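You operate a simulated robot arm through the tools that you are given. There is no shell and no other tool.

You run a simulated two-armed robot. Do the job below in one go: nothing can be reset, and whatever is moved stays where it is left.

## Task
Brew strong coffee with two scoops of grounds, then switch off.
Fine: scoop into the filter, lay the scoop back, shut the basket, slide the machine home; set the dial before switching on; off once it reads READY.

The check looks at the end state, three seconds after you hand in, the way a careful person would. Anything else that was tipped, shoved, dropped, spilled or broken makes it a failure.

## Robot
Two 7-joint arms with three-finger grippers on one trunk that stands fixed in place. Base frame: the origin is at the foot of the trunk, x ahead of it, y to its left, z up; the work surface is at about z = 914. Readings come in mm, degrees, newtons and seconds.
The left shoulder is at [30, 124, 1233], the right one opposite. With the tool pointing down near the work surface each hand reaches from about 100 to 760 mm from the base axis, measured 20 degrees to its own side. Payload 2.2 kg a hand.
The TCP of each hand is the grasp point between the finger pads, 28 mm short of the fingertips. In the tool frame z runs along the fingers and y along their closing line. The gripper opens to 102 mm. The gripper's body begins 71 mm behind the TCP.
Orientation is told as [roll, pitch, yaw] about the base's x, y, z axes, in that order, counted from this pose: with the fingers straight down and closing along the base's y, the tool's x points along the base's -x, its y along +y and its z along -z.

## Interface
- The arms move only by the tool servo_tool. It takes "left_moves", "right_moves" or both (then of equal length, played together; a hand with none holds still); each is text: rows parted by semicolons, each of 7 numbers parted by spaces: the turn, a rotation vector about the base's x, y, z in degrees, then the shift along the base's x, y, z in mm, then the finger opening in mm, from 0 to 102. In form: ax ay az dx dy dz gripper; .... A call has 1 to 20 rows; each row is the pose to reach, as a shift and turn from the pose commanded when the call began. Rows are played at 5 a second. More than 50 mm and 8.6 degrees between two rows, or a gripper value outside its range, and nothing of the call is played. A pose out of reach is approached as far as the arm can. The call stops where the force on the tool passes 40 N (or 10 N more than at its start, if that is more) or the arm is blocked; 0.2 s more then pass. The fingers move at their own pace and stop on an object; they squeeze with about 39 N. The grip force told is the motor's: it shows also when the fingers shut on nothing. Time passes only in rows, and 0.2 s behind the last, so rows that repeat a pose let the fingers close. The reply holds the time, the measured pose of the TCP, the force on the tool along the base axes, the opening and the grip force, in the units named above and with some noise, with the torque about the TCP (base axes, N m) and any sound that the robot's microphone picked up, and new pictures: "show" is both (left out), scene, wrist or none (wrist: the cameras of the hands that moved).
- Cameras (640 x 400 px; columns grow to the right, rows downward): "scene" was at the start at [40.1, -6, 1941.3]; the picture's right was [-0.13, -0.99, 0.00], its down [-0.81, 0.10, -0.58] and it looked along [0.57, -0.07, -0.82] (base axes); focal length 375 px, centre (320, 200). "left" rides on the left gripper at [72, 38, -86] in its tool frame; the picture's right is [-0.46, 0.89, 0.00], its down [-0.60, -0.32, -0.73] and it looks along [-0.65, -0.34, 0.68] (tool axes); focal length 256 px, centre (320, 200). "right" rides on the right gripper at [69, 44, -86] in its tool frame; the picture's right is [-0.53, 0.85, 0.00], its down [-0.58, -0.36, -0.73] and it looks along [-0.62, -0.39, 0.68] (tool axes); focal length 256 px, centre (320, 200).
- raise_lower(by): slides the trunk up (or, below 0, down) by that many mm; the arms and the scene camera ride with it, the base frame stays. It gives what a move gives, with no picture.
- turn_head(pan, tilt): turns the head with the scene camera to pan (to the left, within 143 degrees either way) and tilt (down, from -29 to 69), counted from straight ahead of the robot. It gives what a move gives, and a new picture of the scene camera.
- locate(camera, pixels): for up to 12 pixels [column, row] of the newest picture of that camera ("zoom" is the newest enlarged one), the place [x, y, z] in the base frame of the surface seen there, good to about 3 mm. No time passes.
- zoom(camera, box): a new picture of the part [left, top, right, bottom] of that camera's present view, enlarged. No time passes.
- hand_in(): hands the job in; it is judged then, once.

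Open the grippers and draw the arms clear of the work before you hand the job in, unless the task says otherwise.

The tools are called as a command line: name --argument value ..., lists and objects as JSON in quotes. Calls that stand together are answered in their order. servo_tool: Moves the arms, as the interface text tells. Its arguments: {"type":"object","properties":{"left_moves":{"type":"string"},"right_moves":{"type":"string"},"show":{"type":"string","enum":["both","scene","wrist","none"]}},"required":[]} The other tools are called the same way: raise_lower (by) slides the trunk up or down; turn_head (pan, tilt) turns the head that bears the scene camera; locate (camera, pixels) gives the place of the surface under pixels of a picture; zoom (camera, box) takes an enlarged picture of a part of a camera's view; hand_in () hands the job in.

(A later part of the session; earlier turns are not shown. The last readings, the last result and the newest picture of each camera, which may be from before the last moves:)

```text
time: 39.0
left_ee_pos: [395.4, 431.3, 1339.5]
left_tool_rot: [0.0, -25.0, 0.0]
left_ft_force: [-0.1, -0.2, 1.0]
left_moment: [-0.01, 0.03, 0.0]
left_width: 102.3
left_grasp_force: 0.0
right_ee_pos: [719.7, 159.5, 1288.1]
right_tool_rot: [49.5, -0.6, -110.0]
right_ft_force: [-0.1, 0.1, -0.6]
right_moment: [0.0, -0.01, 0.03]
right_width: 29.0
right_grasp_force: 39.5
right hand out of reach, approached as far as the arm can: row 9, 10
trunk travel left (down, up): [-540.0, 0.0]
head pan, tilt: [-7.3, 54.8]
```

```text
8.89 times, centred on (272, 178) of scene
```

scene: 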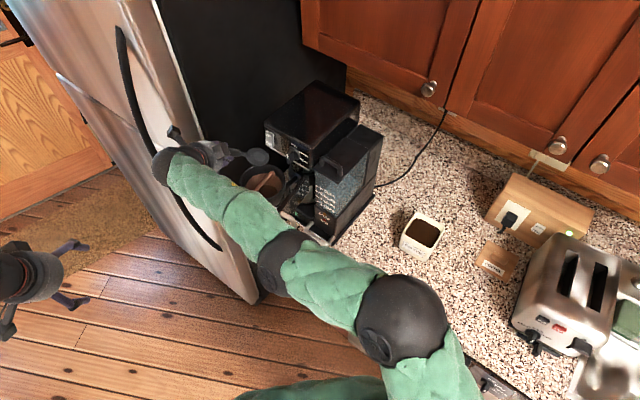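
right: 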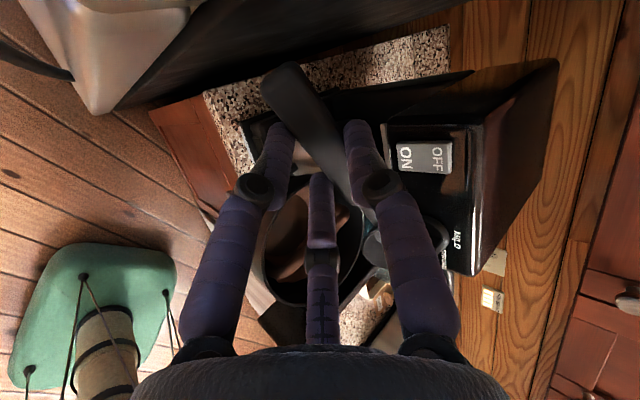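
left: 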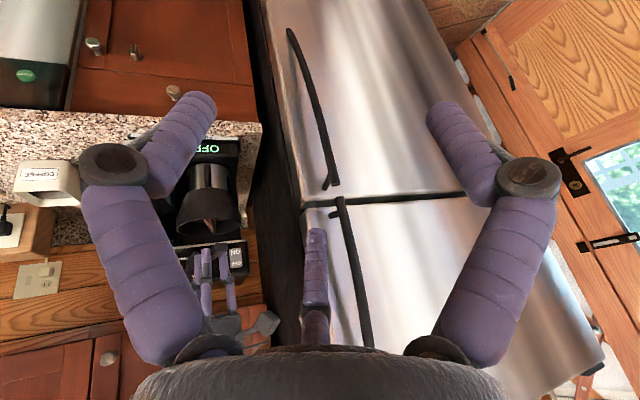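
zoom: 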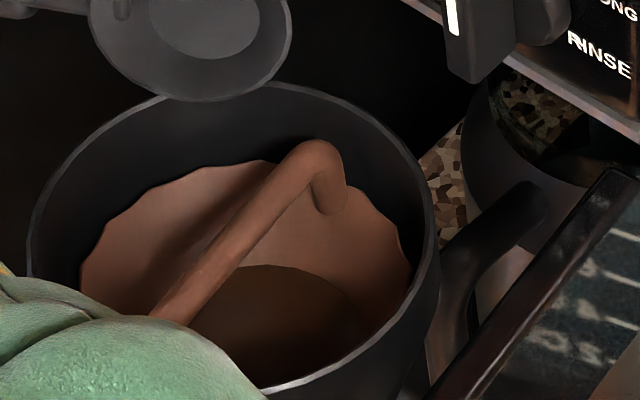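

The tilted bowl looks empty and the filter shows a dark disc of grounds. I level the scoop again while retreating to check for any rest in it.

servo_tool --right_moves "1.65 5.25 5.07 -14.4 -3.9 4.7 0; 2.84 10.64 10.07 -28.8 -7.8 9.4 0; 3.55 16.2 15.1 -43.2 -11.7 14 0; 3.78 21.8 20.05 -57.6 -15.6 18.7 0; 3.52 27.5 24.9 -72 -19.5 23.4 0; 2.8 33.3 29.5 -86.4 -23.4 28 0; 1.54 39.1 34.1 -101 -27.3 32.7 0; -0.23 44.9 38.6 -115.5 -31.2 37.4 0; -2.5 50.7 42.7 -130 -35 42 0; -2.5 50.7 42.7 -130 -35 42 0" --show "both"

zoom --camera "scene" --box '[220, 140, 310, 220]'

zoom --camera "right" --box '[330, 50, 500, 300]'

```text
time: 41.2
left_ee_pos: [395.3, 432.0, 1339.7]
left_tool_rot: [0.0, -25.0, 0.0]
left_ft_force: [-0.5, 0.1, -0.2]
left_moment: [0.03, 0.02, 0.0]
left_width: 102.0
left_grasp_force: 0.0
right_ee_pos: [591.4, 126.3, 1329.8]
right_tool_rot: [0.6, 0.1, -64.4]
right_ft_force: [0.0, 0.4, -0.6]
right_moment: [0.01, 0.01, 0.0]
right_width: 29.1
right_grasp_force: 39.7
trunk travel left (down, up): [-540.0, 0.0]
head pan, tilt: [-7.3, 54.8]
```

scene: 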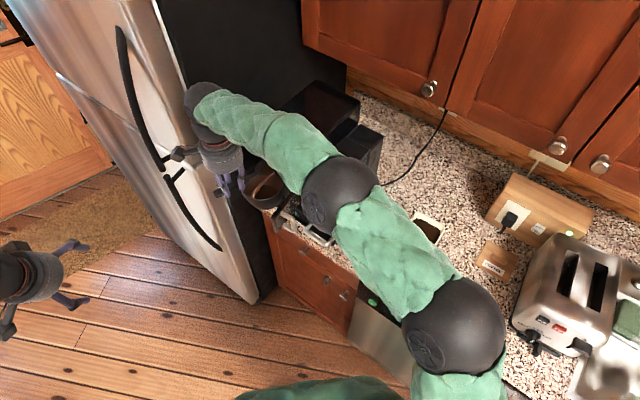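
right: 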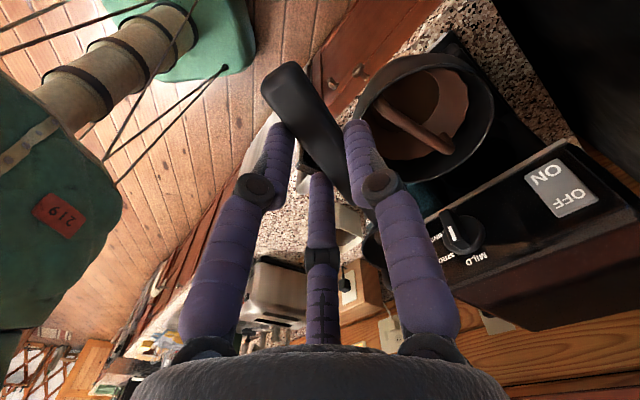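

```text
5.00 times, centred on (265, 180) of scene
```

zoom: 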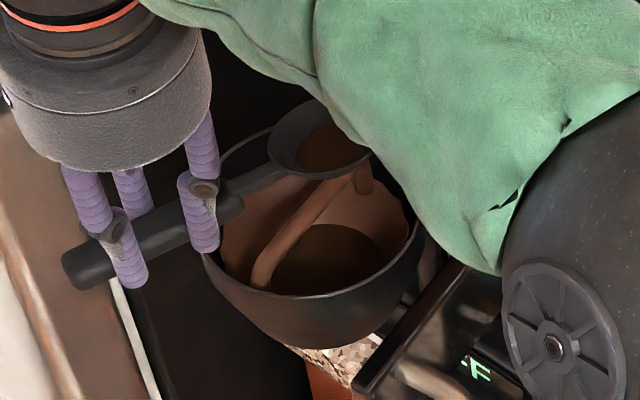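

```text
1.60 times, centred on (415, 175) of right
```

zoom: 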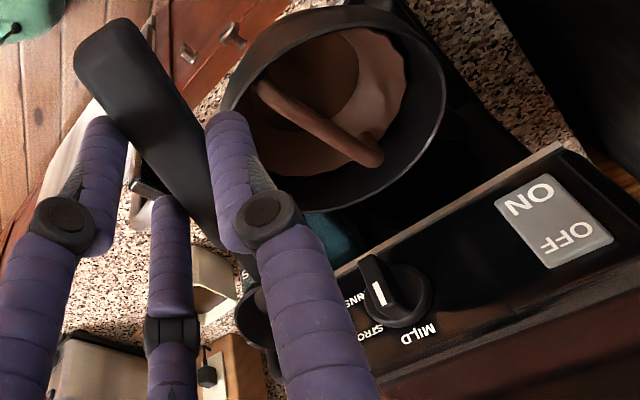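

The bowl, level again, shows a brown disc. I zoom in tightly and locate its height against the known bowl floor.

zoom --camera "scene" --box '[248, 155, 284, 182]'

locate --camera "zoom" --pixels '[[320, 180], [270, 180], [350, 210], [380, 150], [250, 150], [200, 180], [330, 240], [400, 215], [300, 130], [360, 120], [420, 200], [230, 230]]'

```text
14.81 times, centred on (266, 168) of scene
```

zoom: 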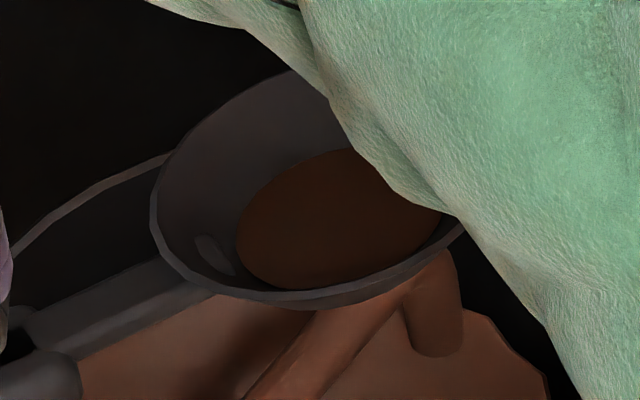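

```text
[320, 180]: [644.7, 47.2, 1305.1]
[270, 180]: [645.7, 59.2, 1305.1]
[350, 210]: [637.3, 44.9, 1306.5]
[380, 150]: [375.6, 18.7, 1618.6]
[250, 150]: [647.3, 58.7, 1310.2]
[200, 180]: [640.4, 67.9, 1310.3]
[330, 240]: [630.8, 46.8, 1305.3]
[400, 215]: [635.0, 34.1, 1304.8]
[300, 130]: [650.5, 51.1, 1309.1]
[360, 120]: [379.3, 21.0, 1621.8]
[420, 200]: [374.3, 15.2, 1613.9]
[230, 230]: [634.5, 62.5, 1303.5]
```

The disc is at the bowl's floor height, so at most a trace remains. I measure the grounds' level and extent in the filter to judge how much went in.

zoom --camera "scene" --box '[250, 165, 300, 205]'

locate --camera "zoom" --pixels '[[320, 240], [280, 260], [350, 220], [360, 260], [300, 280], [390, 250], [340, 195], [300, 210], [250, 260], [420, 235], [370, 190], [200, 200]]'

locate --camera "right" --pixels '[[415, 100], [405, 110], [395, 95], [425, 90], [430, 115], [438, 100], [445, 85], [455, 100], [400, 85], [415, 80], [390, 110], [460, 120]]'

```text
10.00 times, centred on (275, 185) of scene
```

zoom: 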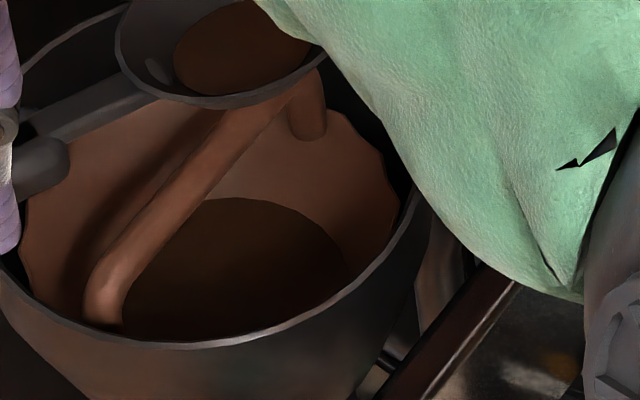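

```text
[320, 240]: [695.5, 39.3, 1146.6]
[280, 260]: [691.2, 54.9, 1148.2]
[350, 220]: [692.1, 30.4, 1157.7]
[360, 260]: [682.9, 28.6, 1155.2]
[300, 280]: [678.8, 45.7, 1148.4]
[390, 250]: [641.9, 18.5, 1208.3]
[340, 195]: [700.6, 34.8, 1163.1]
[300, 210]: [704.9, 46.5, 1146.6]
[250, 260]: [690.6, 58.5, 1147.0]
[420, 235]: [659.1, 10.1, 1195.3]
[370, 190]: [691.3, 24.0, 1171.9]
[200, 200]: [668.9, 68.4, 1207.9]
```

```text
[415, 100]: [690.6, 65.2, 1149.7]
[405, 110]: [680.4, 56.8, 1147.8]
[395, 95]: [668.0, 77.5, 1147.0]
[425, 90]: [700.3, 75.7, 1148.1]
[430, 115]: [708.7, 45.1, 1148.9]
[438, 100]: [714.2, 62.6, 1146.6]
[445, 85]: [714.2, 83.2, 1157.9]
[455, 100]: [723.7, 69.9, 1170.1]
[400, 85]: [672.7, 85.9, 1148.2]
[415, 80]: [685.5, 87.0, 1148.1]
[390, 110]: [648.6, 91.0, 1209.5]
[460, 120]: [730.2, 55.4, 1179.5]
```

The grounds in the filter are at z≈1148 and the bowl's "brown" is only the reflected cabinet colour at floor height, so the first scoop is in. I now carry the empty scoop back over the coffee box along the same safe route.

servo_tool --right_moves "0 0 0 -23 -32 -8 0; 0 0 0 -46 -63 -15 0; 0 0 0 -69 -95 -22 0; 0 0 0 -91 -126 -30 0; 0 0 -2.6 -91 -167 -30 0; 0 0 -5.2 -91 -208 -30 0; 0 0 -7.7 -91 -249 -30 0; 0 0 -10.3 -91 -290 -30 0; 0 0 -12.9 -91 -331 -30 0; 0 0 -15.5 -91 -372 -30 0; 0 0 -18 -91 -413 -30 0; 0 0 -20.6 -91 -448 -30 0; 0 0 -20.6 -70 -448 -60 0; 0 0 -20.6 -48 -448 -90 0; 0 0 -20.6 -27 -448 -120 0; 0 0 -20.6 -20 -448 -135 0; 0 0 -20.6 -20 -448 -135 0" --show "both"

zoom --camera "scene" --box '[230, 110, 340, 220]'

```text
time: 44.8
left_ee_pos: [395.3, 431.9, 1339.6]
left_tool_rot: [-0.1, -25.0, 0.0]
left_ft_force: [1.6, -0.1, -0.5]
left_moment: [0.0, -0.02, 0.03]
left_width: 102.1
left_grasp_force: 0.2
right_ee_pos: [571.5, -321.3, 1194.5]
right_tool_rot: [0.6, -0.1, -85.1]
right_ft_force: [-0.4, 0.4, -0.9]
right_moment: [-0.02, 0.0, -0.01]
right_width: 28.9
right_grasp_force: 39.1
trunk travel left (down, up): [-540.0, 0.0]
head pan, tilt: [-7.3, 54.8]
```

scene: 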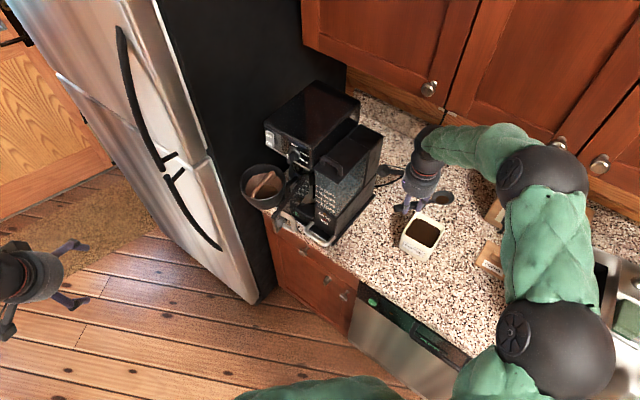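
right: 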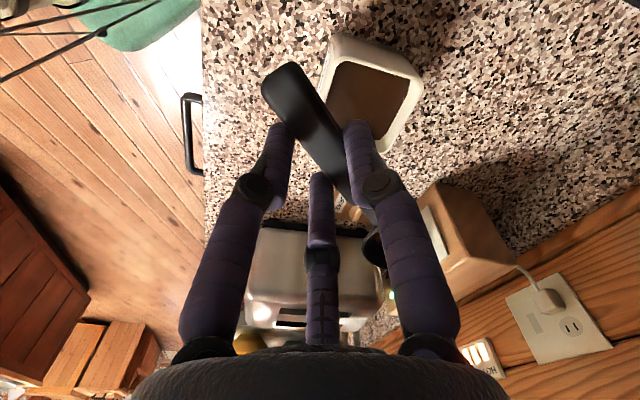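

```text
3.64 times, centred on (285, 165) of scene
```

zoom: 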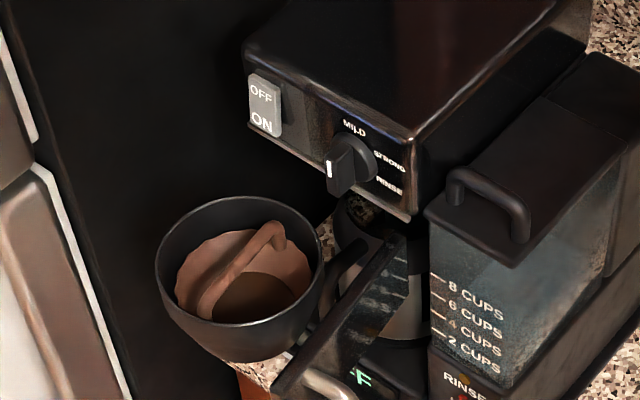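

The filter clearly holds a disc of grounds with nothing spilled around it. I check the bowl here and then lower the trunk back by 65 mm for the second dip.

zoom --camera "scene" --box '[400, 180, 470, 240]'

raise_lower --by -65

```text
6.67 times, centred on (435, 210) of scene
```

zoom: 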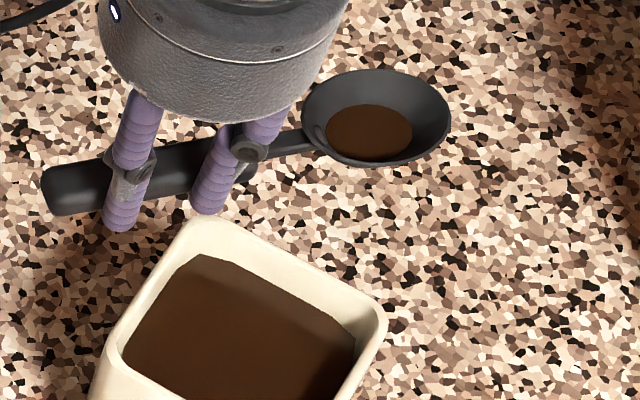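

```text
time: 45.9
left_ee_pos: [395.4, 430.7, 1274.8]
left_tool_rot: [0.0, -25.0, 0.0]
left_ft_force: [-0.3, 0.3, 1.0]
left_moment: [0.0, -0.01, -0.02]
left_width: 102.0
left_grasp_force: 0.1
right_ee_pos: [570.4, -322.0, 1129.0]
right_tool_rot: [0.7, -0.1, -85.1]
right_ft_force: [1.0, -0.3, -0.3]
right_moment: [-0.01, 0.05, 0.03]
right_width: 29.1
right_grasp_force: 39.0
trunk travel left (down, up): [-475.0, 65.0]
head pan, tilt: [-7.3, 54.8]
```

A thin brown layer really does remain in the bowl. I take a fresh view and measure its height against the floor depth (24.9 mm below the TCP when empty).

zoom --camera "scene" --box '[415, 180, 465, 220]'

locate --camera "zoom" --pixels '[[320, 180], [300, 190], [340, 175], [330, 200], [310, 165], [350, 190], [290, 175], [330, 185], [315, 195], [345, 200]]'

```text
10.00 times, centred on (440, 200) of scene
```

zoom: 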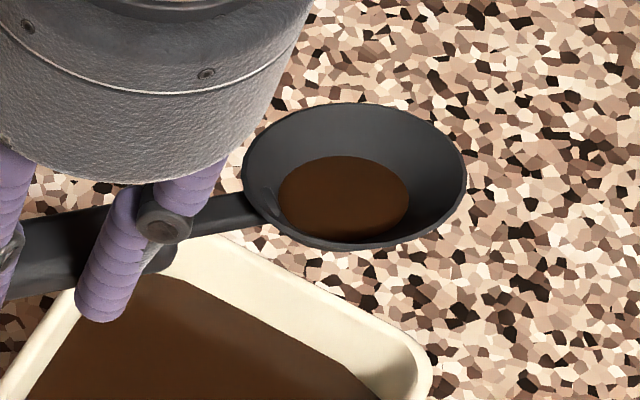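

```text
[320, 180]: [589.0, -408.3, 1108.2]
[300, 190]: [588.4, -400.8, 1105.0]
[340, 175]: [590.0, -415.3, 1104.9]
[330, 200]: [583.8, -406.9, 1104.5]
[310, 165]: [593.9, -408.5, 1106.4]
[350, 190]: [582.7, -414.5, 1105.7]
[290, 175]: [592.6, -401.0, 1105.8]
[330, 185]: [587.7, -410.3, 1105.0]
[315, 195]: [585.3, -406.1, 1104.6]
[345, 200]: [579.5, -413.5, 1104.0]
```

A trace about 1 mm thick remains, which the refill will top up. I repeat the dip: pitch the bowl down to 50° over the box centre, then lower it into the grounds.

servo_tool --right_moves "7.12 0.61 0 0.6 -2.2 4.9 0; 14.24 1.22 0 1.2 -5.6 9.4 0; 21.36 1.83 0 2 -10.5 13.5 0; 28.49 2.45 0 2.9 -16.6 16.9 0; 35.6 3.06 0 4 -23.8 19.5 0; 42.7 3.67 0 5 -32.1 21.1 0; 49.8 4.28 0 6.2 -41.2 21.6 0; 49.8 4.28 0 6.2 -41.2 -3.4 0; 49.8 4.28 0 6.2 -41.2 -28.4 0; 49.8 4.28 0 6.2 -41.2 -46.4 0; 49.8 4.28 0 6.2 -41.2 -58.4 0; 49.8 4.28 0 6.2 -41.2 -69.4 0; 49.8 4.28 0 6.2 -41.2 -81.4 0; 49.8 4.28 0 6.2 -41.2 -81.4 0" --show "both"

```text
time: 48.9
left_ee_pos: [394.5, 431.5, 1275.1]
left_tool_rot: [0.0, -25.0, -0.1]
left_ft_force: [-0.2, 0.1, 0.6]
left_moment: [0.0, -0.01, -0.06]
left_width: 102.1
left_grasp_force: 0.1
right_ee_pos: [576.2, -362.6, 1048.8]
right_tool_rot: [0.6, 50.0, -85.1]
right_ft_force: [0.0, -0.1, -0.8]
right_moment: [-0.02, 0.03, 0.01]
right_width: 29.3
right_grasp_force: 39.0
trunk travel left (down, up): [-475.0, 65.0]
head pan, tilt: [-7.3, 54.8]
```

scene: 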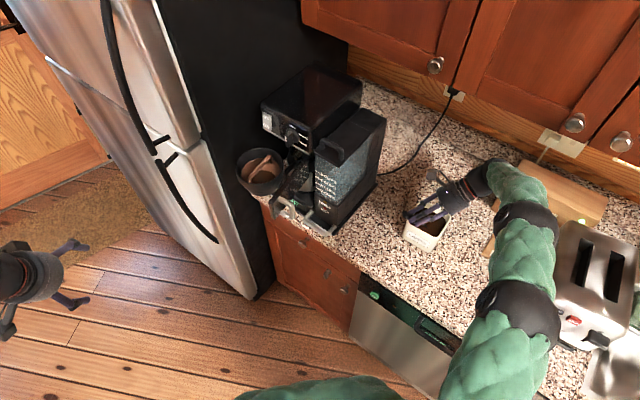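
right: 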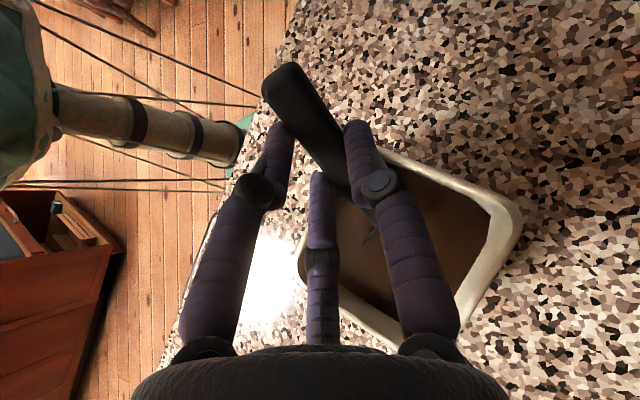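

The bowl is back in the grounds with no contact force. I scoop out with the same levelling lift, shifted 3 mm to keep the handle clear of the corner.

servo_tool --right_moves "-6.97 -0.6 0 0.4 6.9 3.3 0; -13.94 -1.2 0 0.9 12.9 4.1 0; -20.92 -1.8 0 1.3 19.8 3.5 0; -27.89 -2.4 0 0.7 25.8 2.1 0; -34.86 -3 0 0.3 30.5 -1 0; -41.83 -3.6 0 0 33.9 -4.6 0; -49.8 -4.28 0 -0.2 36.3 -6.1 0; -49.8 -4.28 0 -0.2 36.3 8 0; -49.8 -4.28 0 -0.2 36.3 33 0; -49.8 -4.28 0 -0.2 36.3 33 0" --show "both"

zoom --camera "scene" --box '[395, 180, 475, 250]'

```text
time: 51.1
left_ee_pos: [396.2, 430.9, 1273.8]
left_tool_rot: [0.1, -24.9, 0.1]
left_ft_force: [0.5, 0.3, -0.1]
left_moment: [0.01, 0.01, -0.02]
left_width: 102.0
left_grasp_force: 0.1
right_ee_pos: [577.0, -326.3, 1081.0]
right_tool_rot: [0.6, -0.1, -85.1]
right_ft_force: [-0.4, -0.4, -0.6]
right_moment: [0.0, 0.01, 0.0]
right_width: 29.1
right_grasp_force: 38.8
trunk travel left (down, up): [-475.0, 65.0]
head pan, tilt: [-7.3, 54.8]
```

scene: 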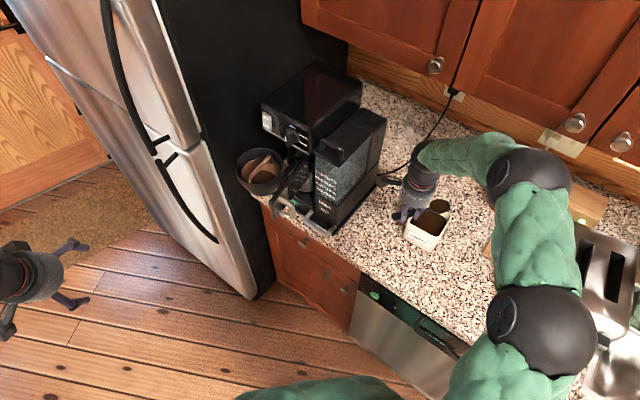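
right: 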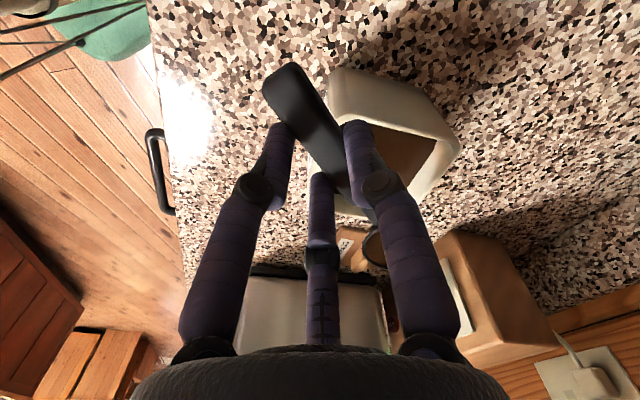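

```text
5.71 times, centred on (435, 215) of scene
```

zoom: 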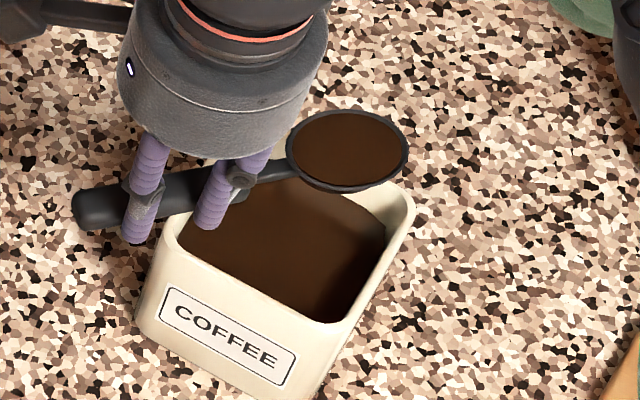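

The scoop is full again. I raise the trunk 65 mm as before.

raise_lower --by 65

```text
time: 52.1
left_ee_pos: [396.1, 432.7, 1339.3]
left_tool_rot: [0.0, -25.0, 0.0]
left_ft_force: [0.4, 0.0, -0.4]
left_moment: [-0.05, 0.0, -0.02]
left_width: 102.2
left_grasp_force: 0.1
right_ee_pos: [575.0, -327.0, 1143.9]
right_tool_rot: [0.5, 0.0, -85.1]
right_ft_force: [0.2, 0.1, -0.2]
right_moment: [0.02, 0.03, 0.0]
right_width: 29.1
right_grasp_force: 39.1
trunk travel left (down, up): [-540.0, 0.0]
head pan, tilt: [-7.3, 54.8]
```

This time I'll pour with the scoop pointing forward (yaw +25°) and tip it the other way. First I lift back and up to (480,-327,1300).

servo_tool --right_moves "0 0 0 -14 0 26 0; 0 0 0 -30 0 52 0; 0 0 0 -46 0 78 0; 0 0 0 -62 0 104 0; 0 0 0 -78 0 130 0; 0 0 0 -95 0 155 0; 0 0 0 -95 0 155 0" --show "none"

servo_tool --right_moves "0 0 7.3 0 21 0 0; 0 0 14.7 0 42 0 0; 0 0 22 0 63 0 0; 0 0 29.3 0 84 0 0; 0 0 36.7 0 105 0 0; 0 0 44 0 127 0 0; 0 0 51.3 0 148 0 0; 0 0 58.7 0 169 0 0; 0 0 66 0 190 0 0; 0 0 73.3 0 211 0 0; 0 0 80.7 0 232 0 0; 0 0 88 0 253 0 0; 0 0 95.3 0 275 0 0; 0 0 102.7 0 296 0 0; 0 0 110 0 317 0 0; 0 0 110 0 317 0 0" --show "both"

```text
time: 53.7
left_ee_pos: [396.1, 431.7, 1338.6]
left_tool_rot: [-0.1, -25.0, 0.0]
left_ft_force: [-0.3, -0.3, 0.6]
left_moment: [-0.01, -0.01, 0.0]
left_width: 101.9
left_grasp_force: 0.1
right_ee_pos: [479.3, -323.8, 1300.4]
right_tool_rot: [0.6, 0.0, -85.1]
right_ft_force: [-0.2, -0.3, -1.3]
right_moment: [0.06, 0.01, 0.01]
right_width: 29.2
right_grasp_force: 39.2
trunk travel left (down, up): [-540.0, 0.0]
head pan, tilt: [-7.3, 54.8]
```

```text
time: 57.1
left_ee_pos: [396.7, 431.6, 1339.9]
left_tool_rot: [0.0, -25.0, 0.0]
left_ft_force: [-0.5, 0.7, 0.1]
left_moment: [0.02, 0.03, 0.02]
left_width: 101.8
left_grasp_force: 0.0
right_ee_pos: [479.9, -8.6, 1301.4]
right_tool_rot: [0.6, -0.1, 25.0]
right_ft_force: [-0.2, -0.3, -0.4]
right_moment: [0.03, 0.02, 0.0]
right_width: 29.4
right_grasp_force: 39.3
trunk travel left (down, up): [-540.0, 0.0]
head pan, tilt: [-7.3, 54.8]
```

scene: 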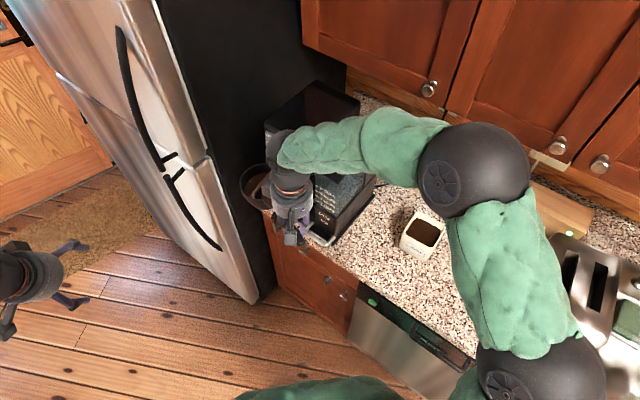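
right: 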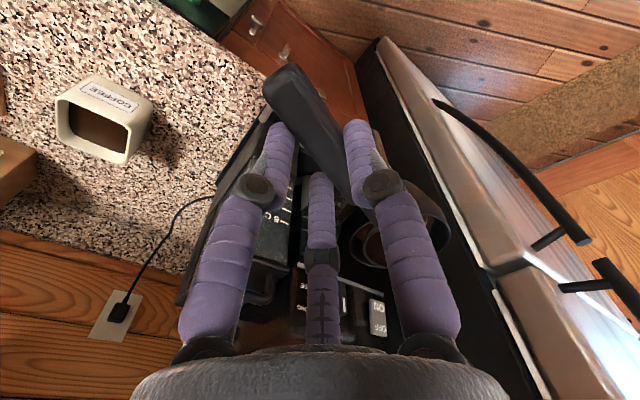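

The loaded scoop points forward at (480,-9,1301). I move it ahead so the bowl hovers over the filter centre.

servo_tool --right_moves "0 0 0 20 4 0 0; 0 0 0 42 8 -2 0; 0 0 0 64 12 -4 0; 0 0 0 86 16 -6 0; 0 0 0 106 20 -8 0; 0 0 0 124 24 -11 0; 0 0 0 124 24 -11 0" --show "both"

zoom --camera "scene" --box '[220, 110, 330, 220]'

zoom --camera "right" --box '[260, 60, 480, 300]'

```text
time: 58.7
left_ee_pos: [394.5, 432.0, 1340.8]
left_tool_rot: [0.0, -25.0, 0.0]
left_ft_force: [-0.8, -0.2, -0.2]
left_moment: [0.03, -0.03, -0.01]
left_width: 102.2
left_grasp_force: 0.0
right_ee_pos: [604.5, 15.7, 1289.3]
right_tool_rot: [0.6, 0.0, 24.9]
right_ft_force: [-0.6, -1.0, -1.1]
right_moment: [-0.01, 0.0, -0.01]
right_width: 29.0
right_grasp_force: 38.8
trunk travel left (down, up): [-540.0, 0.0]
head pan, tilt: [-7.3, 54.8]
```

scene: 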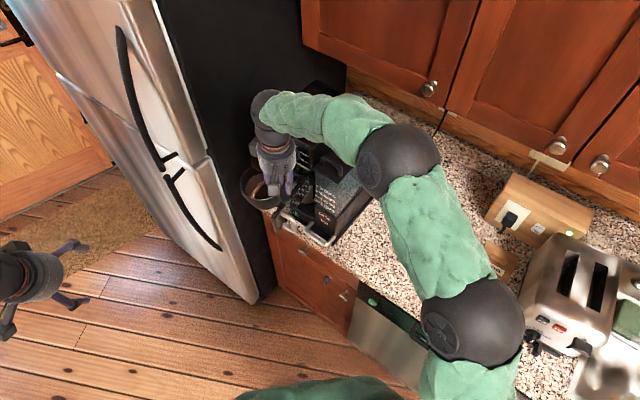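
right: 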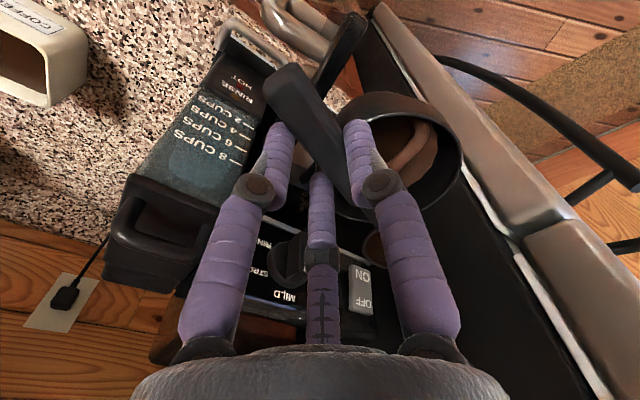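

```text
3.64 times, centred on (275, 165) of scene
```

zoom: 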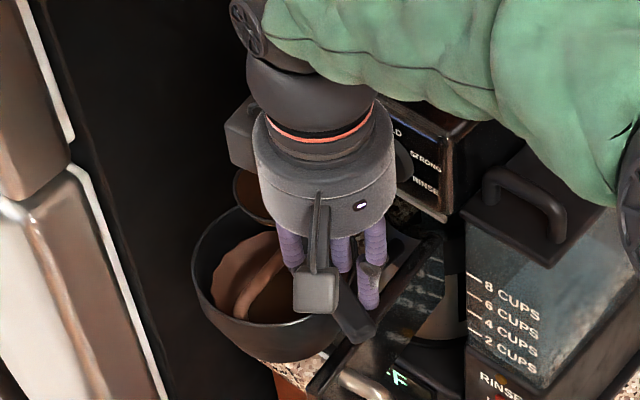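

```text
1.67 times, centred on (370, 180) of right
```

zoom: 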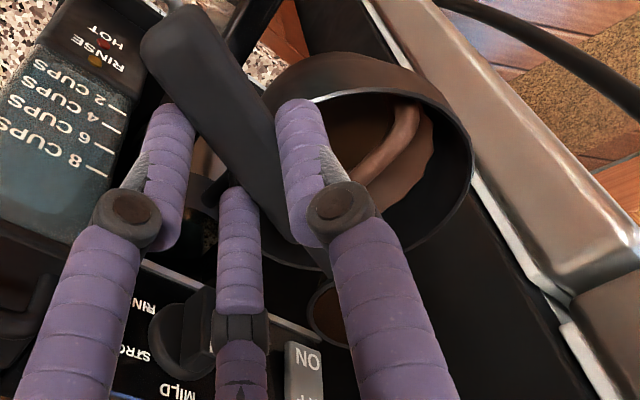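

I locate the bowl in both views to verify it is over the filter before tipping.

zoom --camera "scene" --box '[240, 145, 290, 200]'

locate --camera "scene" --pixels '[[256, 163], [252, 160], [258, 168], [254, 168], [250, 163], [243, 180], [270, 192], [248, 190], [258, 172], [262, 180]]'

locate --camera "right" --pixels '[[373, 246], [376, 255], [368, 240], [365, 265], [378, 240], [400, 130], [385, 125], [440, 120], [455, 165], [370, 110], [415, 135], [425, 165]]'

```text
7.27 times, centred on (265, 172) of scene
```

zoom: 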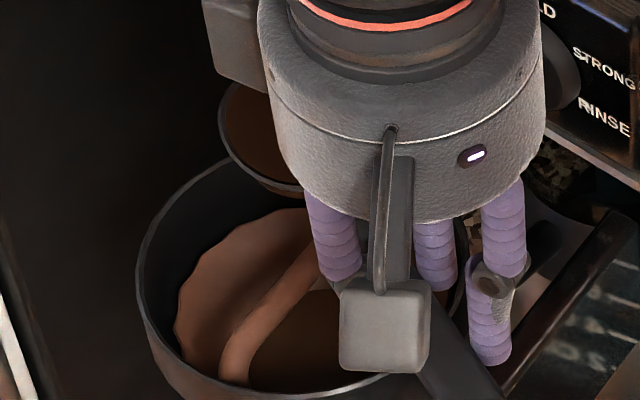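

```text
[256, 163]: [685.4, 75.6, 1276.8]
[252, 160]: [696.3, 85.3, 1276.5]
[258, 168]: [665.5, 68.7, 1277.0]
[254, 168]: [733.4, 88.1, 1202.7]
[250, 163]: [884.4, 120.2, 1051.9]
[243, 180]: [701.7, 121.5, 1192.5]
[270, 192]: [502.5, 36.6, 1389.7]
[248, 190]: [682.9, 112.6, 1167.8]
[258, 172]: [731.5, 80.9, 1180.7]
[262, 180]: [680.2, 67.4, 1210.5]
```

```text
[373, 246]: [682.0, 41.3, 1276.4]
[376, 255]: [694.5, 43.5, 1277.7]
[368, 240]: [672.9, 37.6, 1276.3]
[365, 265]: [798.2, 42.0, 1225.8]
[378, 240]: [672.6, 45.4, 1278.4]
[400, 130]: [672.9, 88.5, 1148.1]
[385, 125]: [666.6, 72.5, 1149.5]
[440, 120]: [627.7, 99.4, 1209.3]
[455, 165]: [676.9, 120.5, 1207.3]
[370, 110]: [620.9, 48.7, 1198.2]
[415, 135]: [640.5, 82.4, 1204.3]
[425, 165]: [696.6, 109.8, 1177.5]
```

The bowl centre is at about (683,61), right over the filter. I begin tipping to the left in small stages, first to 28°, checking reach.

servo_tool --right_moves "-6.48 -3.02 0 -0.6 1.2 -1.6 0; -12.96 -6.05 0 -1.2 2.5 -3.2 0; -19.43 -9.07 0 -1.8 3.9 -4.8 0; -25.91 -12.1 0 -2.5 5.3 -6.4 0" --show "both"

```text
time: 59.7
left_ee_pos: [394.2, 433.5, 1339.8]
left_tool_rot: [-0.1, -25.0, 0.0]
left_ft_force: [-0.2, -0.5, 0.8]
left_moment: [-0.02, 0.0, -0.02]
left_width: 102.0
left_grasp_force: 0.1
right_ee_pos: [601.9, 20.4, 1283.3]
right_tool_rot: [-28.1, -0.2, 24.9]
right_ft_force: [-0.1, 0.4, -0.5]
right_moment: [-0.04, 0.02, 0.02]
right_width: 29.1
right_grasp_force: 39.1
trunk travel left (down, up): [-540.0, 0.0]
head pan, tilt: [-7.3, 54.8]
```

scene: 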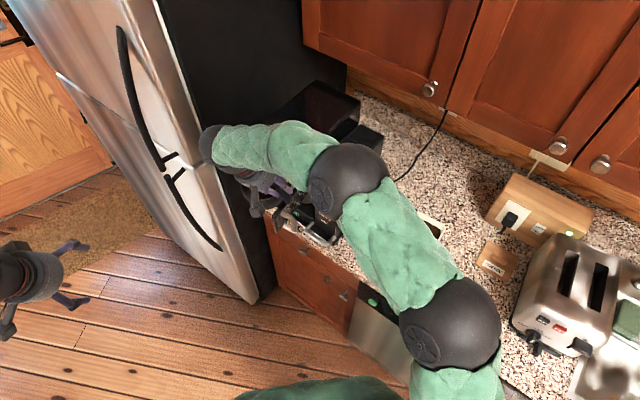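
right: 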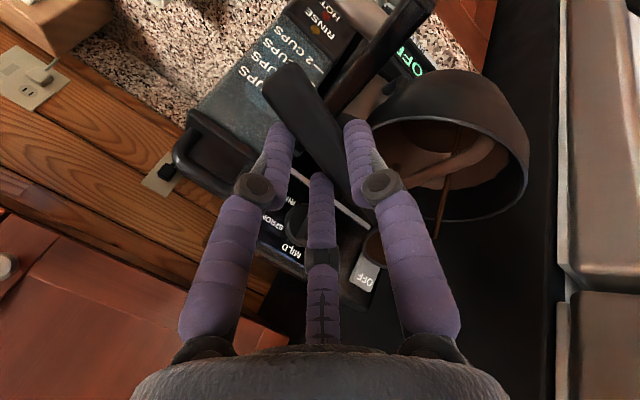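

A thin brown line at right-camera (450,190) looks like the falling stream. I zoom in to see where it lands.

zoom --camera "right" --box '[340, 60, 540, 280]'

locate --camera "right" --pixels '[[438, 232], [443, 210], [448, 185], [460, 140], [430, 130], [410, 140], [395, 135], [470, 160], [500, 170], [455, 215]]'

```text
1.82 times, centred on (440, 170) of right
```

zoom: 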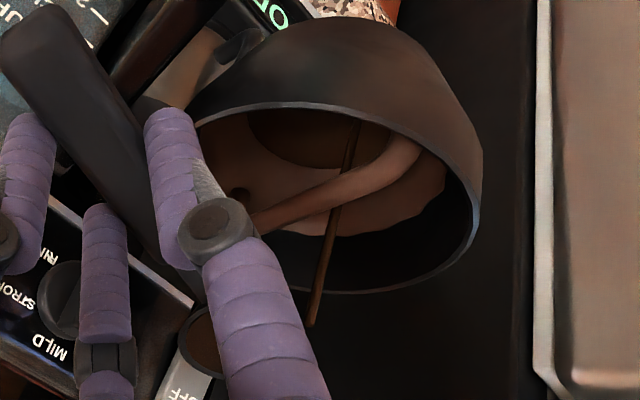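

```text
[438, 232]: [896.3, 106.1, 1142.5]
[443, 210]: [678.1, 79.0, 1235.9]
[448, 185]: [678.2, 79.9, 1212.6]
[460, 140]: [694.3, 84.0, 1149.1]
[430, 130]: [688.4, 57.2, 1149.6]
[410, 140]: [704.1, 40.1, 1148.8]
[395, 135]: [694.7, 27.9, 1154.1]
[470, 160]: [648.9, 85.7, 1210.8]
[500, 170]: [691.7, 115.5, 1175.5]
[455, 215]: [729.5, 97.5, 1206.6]
```

The stream falls at (678,80) into the filter. I continue tipping to 57° with pauses for the flow.

servo_tool --right_moves "0 0 0 0 0 0 0; -6.48 -3.02 0 -0.7 1.4 -1.6 0; -12.96 -6.05 0 -1.3 2.9 -3.2 0; -12.96 -6.05 0 -1.3 2.9 -3.2 0; -19.43 -9.07 0 -1.9 4.2 -4.8 0; -25.9 -12.1 0 -2.6 5.6 -6.4 0; -25.9 -12.1 0 -2.6 5.6 -6.4 0" --show "both"

zoom --camera "right" --box '[300, 40, 560, 300]'

```text
time: 61.3
left_ee_pos: [395.2, 430.7, 1340.7]
left_tool_rot: [0.0, -24.9, 0.0]
left_ft_force: [0.6, -0.2, -0.1]
left_moment: [-0.01, 0.0, 0.03]
left_width: 101.9
left_grasp_force: 0.1
right_ee_pos: [599.6, 24.6, 1277.4]
right_tool_rot: [-56.5, -0.2, 25.0]
right_ft_force: [0.1, -0.8, -0.3]
right_moment: [0.02, 0.02, 0.01]
right_width: 28.8
right_grasp_force: 38.6
trunk travel left (down, up): [-540.0, 0.0]
head pan, tilt: [-7.3, 54.8]
```

scene: 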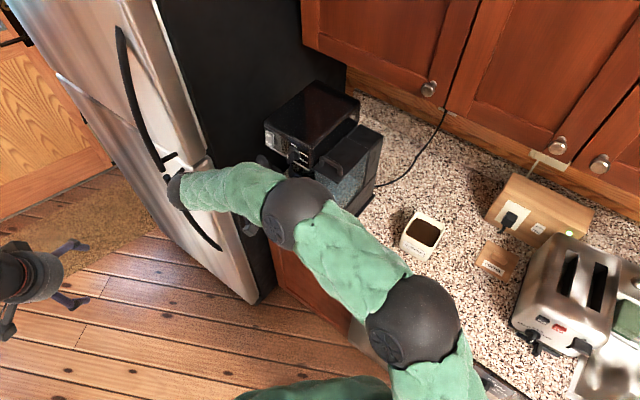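
right: 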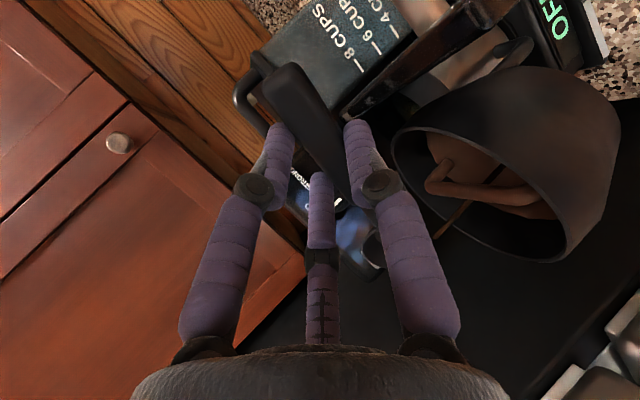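

```text
1.54 times, centred on (430, 170) of right
```

zoom: 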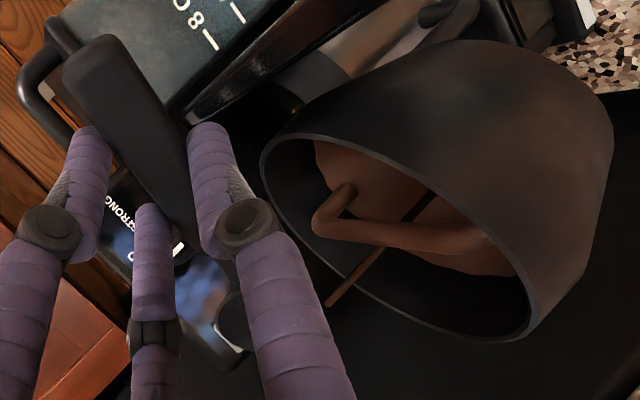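

At 57° the pose is reached exactly and the stream still lands in the filter. I continue to 100° in one go, with a pause at the end.

servo_tool --right_moves "-6.48 -3.02 0 -0.6 1.2 -1.6 0; -12.96 -6.05 0 -1.1 2.4 -3.2 0; -19.43 -9.07 0 -1.6 3.5 -4.8 0; -25.91 -12.1 0 -2.1 4.5 -6.4 0; -32.4 -15.1 0 -2.5 5.3 -8 0; -38.9 -18.1 0 -2.7 5.9 -9.6 0; -38.9 -18.1 0 -2.7 5.9 -9.6 0; -38.9 -18.1 0 -2.7 5.9 -9.6 0; -38.9 -18.1 0 -2.7 5.9 -9.6 0" --show "both"

zoom --camera "right" --box '[300, 40, 620, 320]'

zoom --camera "scene" --box '[220, 110, 330, 220]'

```text
time: 63.3
left_ee_pos: [395.2, 432.8, 1339.3]
left_tool_rot: [0.0, -25.0, -0.1]
left_ft_force: [0.1, 0.3, -0.4]
left_moment: [0.01, 0.0, 0.01]
left_width: 102.0
left_grasp_force: 0.0
right_ee_pos: [595.9, 33.0, 1266.9]
right_tool_rot: [-99.3, -0.1, 25.0]
right_ft_force: [-0.5, 0.2, -1.1]
right_moment: [0.0, 0.0, -0.02]
right_width: 29.1
right_grasp_force: 38.6
trunk travel left (down, up): [-540.0, 0.0]
head pan, tilt: [-7.3, 54.8]
```

scene: 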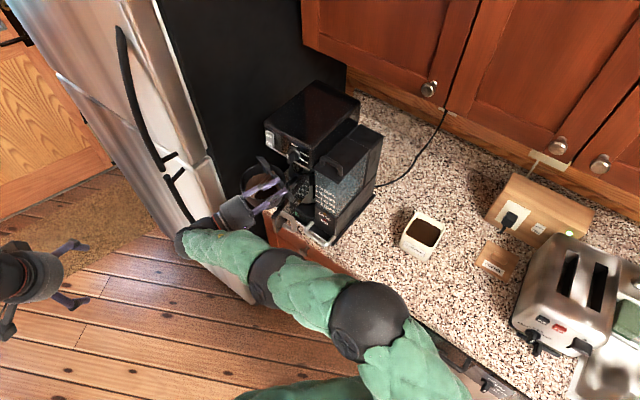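
right: 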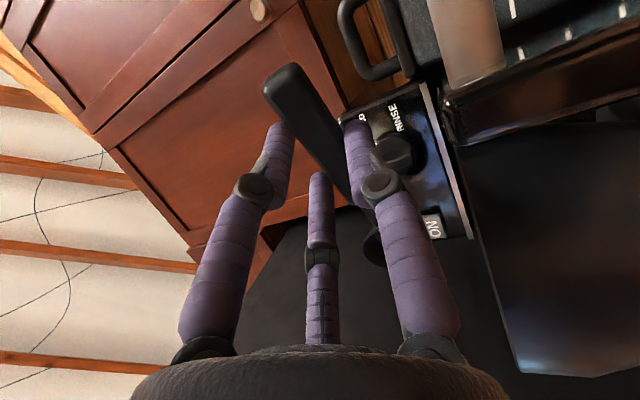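

```text
1.43 times, centred on (460, 180) of right
```

zoom: 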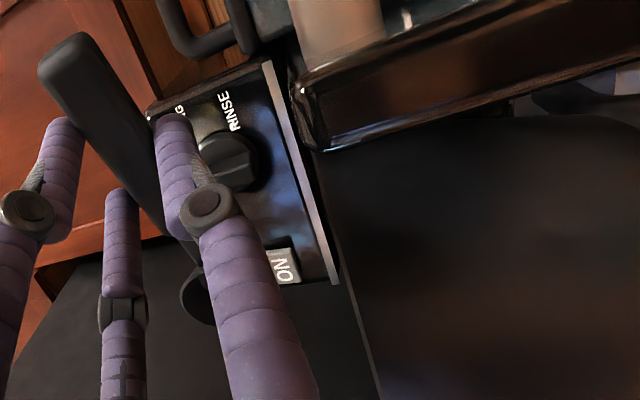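

```text
3.64 times, centred on (275, 165) of scene
```

zoom: 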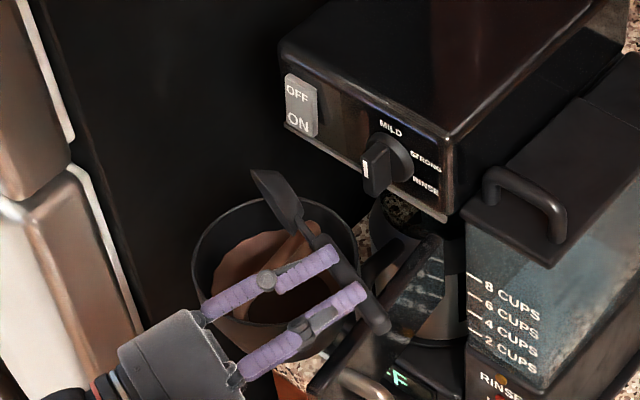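

The scoop is fully tipped at 99° over the filter and no stream remains. I roll it back upright the same way.

servo_tool --right_moves "6.48 3.02 0 0.2 -0.6 2 0; 12.96 6.05 0 0.6 -1.4 4 0; 19.43 9.07 0 1.1 -2.4 6 0; 25.91 12.1 0 1.6 -3.5 8 0; 32.4 15.1 0 2.1 -4.7 10 0; 38.9 18.1 0 2.7 -5.9 12 0; 45.3 21.2 0 3.4 -7.3 14 0; 51.8 24.2 0 4 -8.6 16 0; 58.3 27.2 0 4.6 -10.1 18 0; 64.8 30.2 0 5.3 -11.5 20 0; 71.3 33.3 0 6 -12.9 22 0; 77.7 36.3 0 6.6 -14.3 24 0; 84.2 39.3 0 7.2 -15.6 26 0; 90.1 42 0 7.8 -16.8 28 0; 90.1 42 0 7.8 -16.8 28 0" --show "both"

```text
time: 66.5
left_ee_pos: [395.8, 431.5, 1340.8]
left_tool_rot: [0.0, -25.0, 0.0]
left_ft_force: [0.4, 1.0, 0.7]
left_moment: [0.02, -0.02, 0.01]
left_width: 101.8
left_grasp_force: 0.0
right_ee_pos: [604.5, 15.7, 1295.5]
right_tool_rot: [0.1, -0.2, 24.9]
right_ft_force: [0.1, 0.2, -0.8]
right_moment: [0.01, 0.01, -0.01]
right_width: 29.1
right_grasp_force: 38.5
trunk travel left (down, up): [-540.0, 0.0]
head pan, tilt: [-7.3, 54.8]
```

scene: 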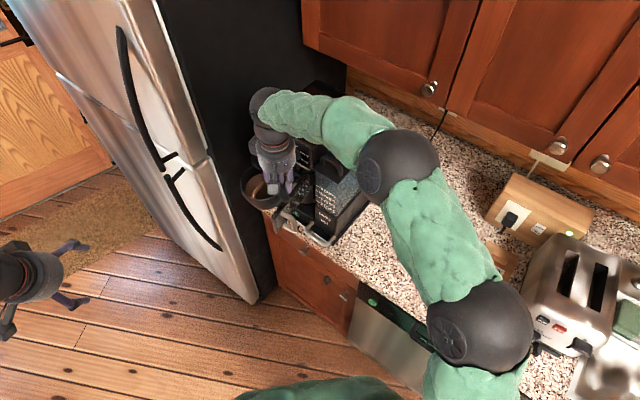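
right: 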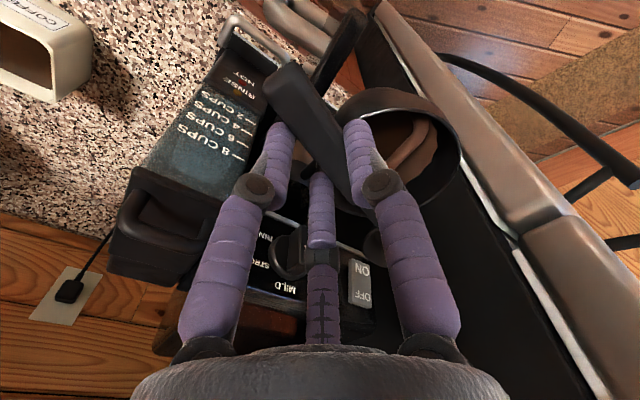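

The scoop is level and empty-looking. I carry it back along the free corridor to above its original spot (384,-450) with the original yaw.

servo_tool --right_moves "0 0 0 -31 -6 3 0; 0 0 0 -62 -12 6 0; 0 0 0 -93 -18 9 0; 0 0 0 -124 -24 10 0; 0 0 -7.3 -124 -57 10 0; 0 0 -14.6 -124 -90 10 0; 0 0 -21.9 -124 -123 10 0; 0 0 -29.2 -124 -156 10 0; 0 0 -36.5 -124 -189 10 0; 0 0 -43.8 -124 -222 10 0; 0 0 -51.1 -124 -255 10 0; 0 0 -58.4 -124 -288 10 0; 0 0 -65.7 -124 -321 10 0; 0 0 -65.7 -148 -357 10 0; 0 0 -65.7 -172 -393 10 0; 0 0 -65.7 -196 -429 10 0; 0 0 -65.7 -220 -465.7 10 0; 0 0 -65.7 -220 -465.7 10 0" --show "both"

zoom --camera "scene" --box '[230, 130, 320, 220]'

zoom --camera "scene" --box '[400, 190, 540, 310]'

```text
time: 70.3
left_ee_pos: [395.7, 431.8, 1339.1]
left_tool_rot: [0.0, -25.0, 0.0]
left_ft_force: [-0.4, 0.4, 0.0]
left_moment: [0.0, 0.03, -0.02]
left_width: 101.9
left_grasp_force: 0.0
right_ee_pos: [384.0, -450.9, 1305.7]
right_tool_rot: [-0.1, -0.2, -40.7]
right_ft_force: [-0.1, 0.0, -1.0]
right_moment: [-0.02, 0.02, 0.01]
right_width: 29.1
right_grasp_force: 39.1
trunk travel left (down, up): [-540.0, 0.0]
head pan, tilt: [-7.3, 54.8]
```

scene: 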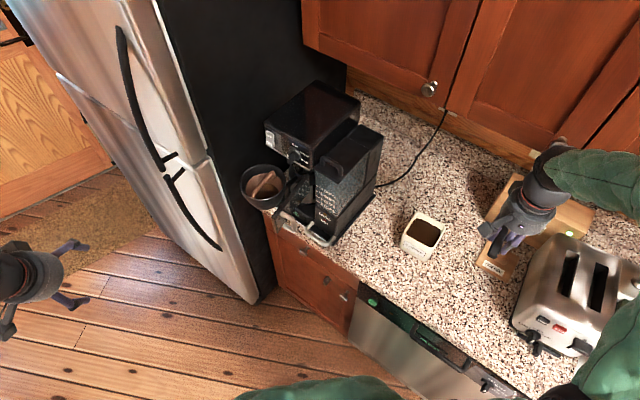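
right: 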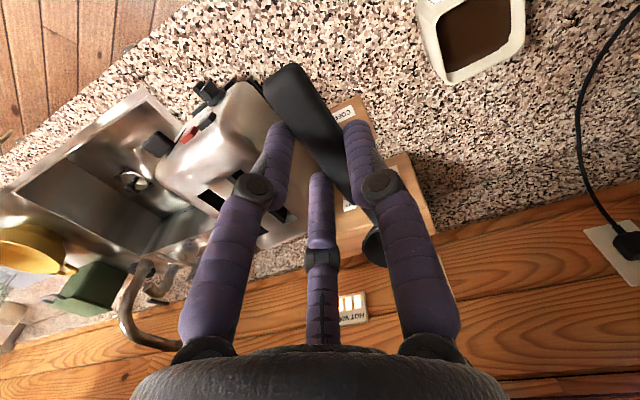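

```text
4.44 times, centred on (275, 175) of scene
```

zoom: 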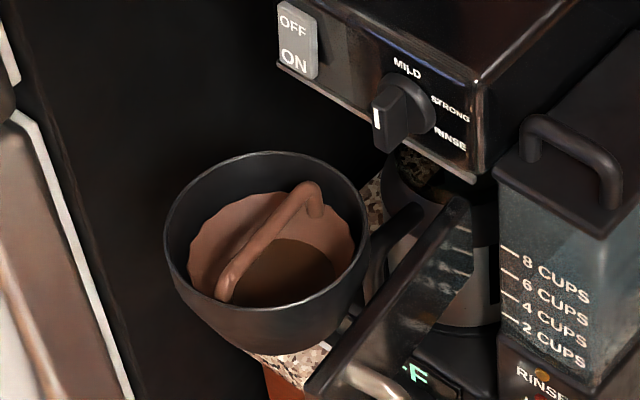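

```text
3.33 times, centred on (470, 250) of scene
```

zoom: 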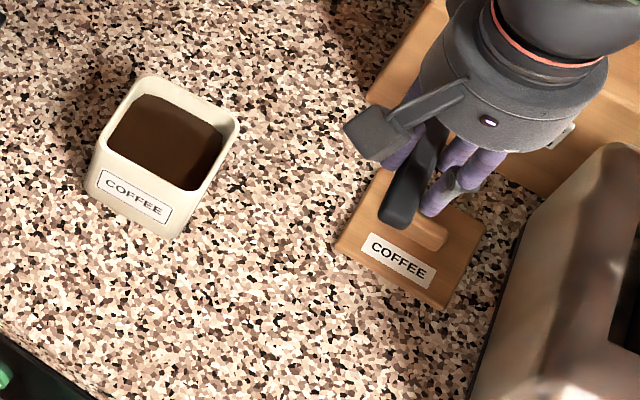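

The grounds disc in the filter looks larger. I locate its level and check for spilled grounds around the basket.

zoom --camera "scene" --box '[240, 155, 290, 205]'

locate --camera "zoom" --pixels '[[320, 230], [340, 210], [300, 240], [350, 240], [280, 250], [360, 220], [320, 190], [290, 200], [400, 200], [380, 240], [250, 240], [330, 250]]'

zoom --camera "scene" --box '[230, 170, 370, 260]'

```text
8.00 times, centred on (265, 180) of scene
```

zoom: 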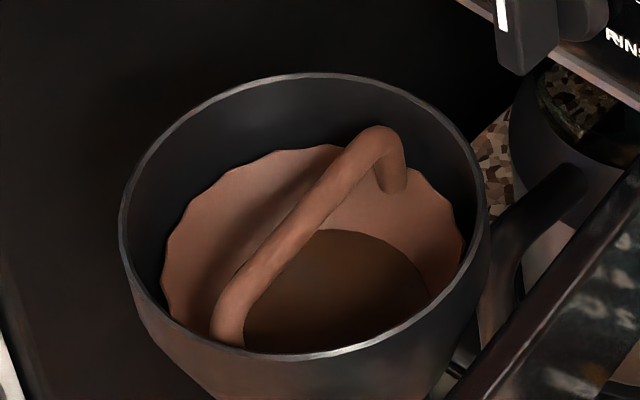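

```text
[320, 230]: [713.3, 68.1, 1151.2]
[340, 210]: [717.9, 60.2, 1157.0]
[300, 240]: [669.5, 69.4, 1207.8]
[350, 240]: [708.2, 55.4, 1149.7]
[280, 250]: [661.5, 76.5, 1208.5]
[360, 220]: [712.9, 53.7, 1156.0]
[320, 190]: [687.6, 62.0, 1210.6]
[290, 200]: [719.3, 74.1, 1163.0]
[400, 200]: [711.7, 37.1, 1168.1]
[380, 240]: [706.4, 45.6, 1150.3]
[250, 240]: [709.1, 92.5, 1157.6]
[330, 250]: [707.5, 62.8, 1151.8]
```

```text
4.44 times, centred on (300, 215) of scene
```

zoom: 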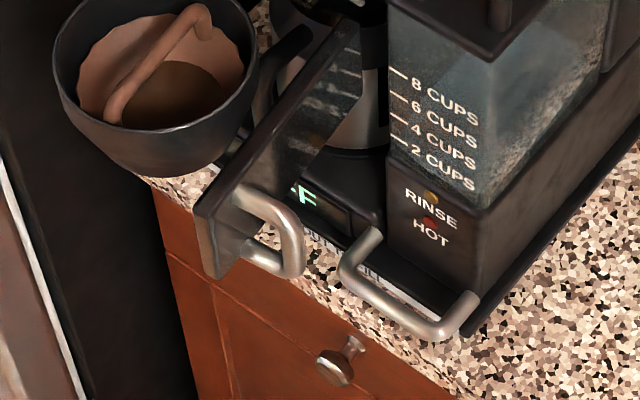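

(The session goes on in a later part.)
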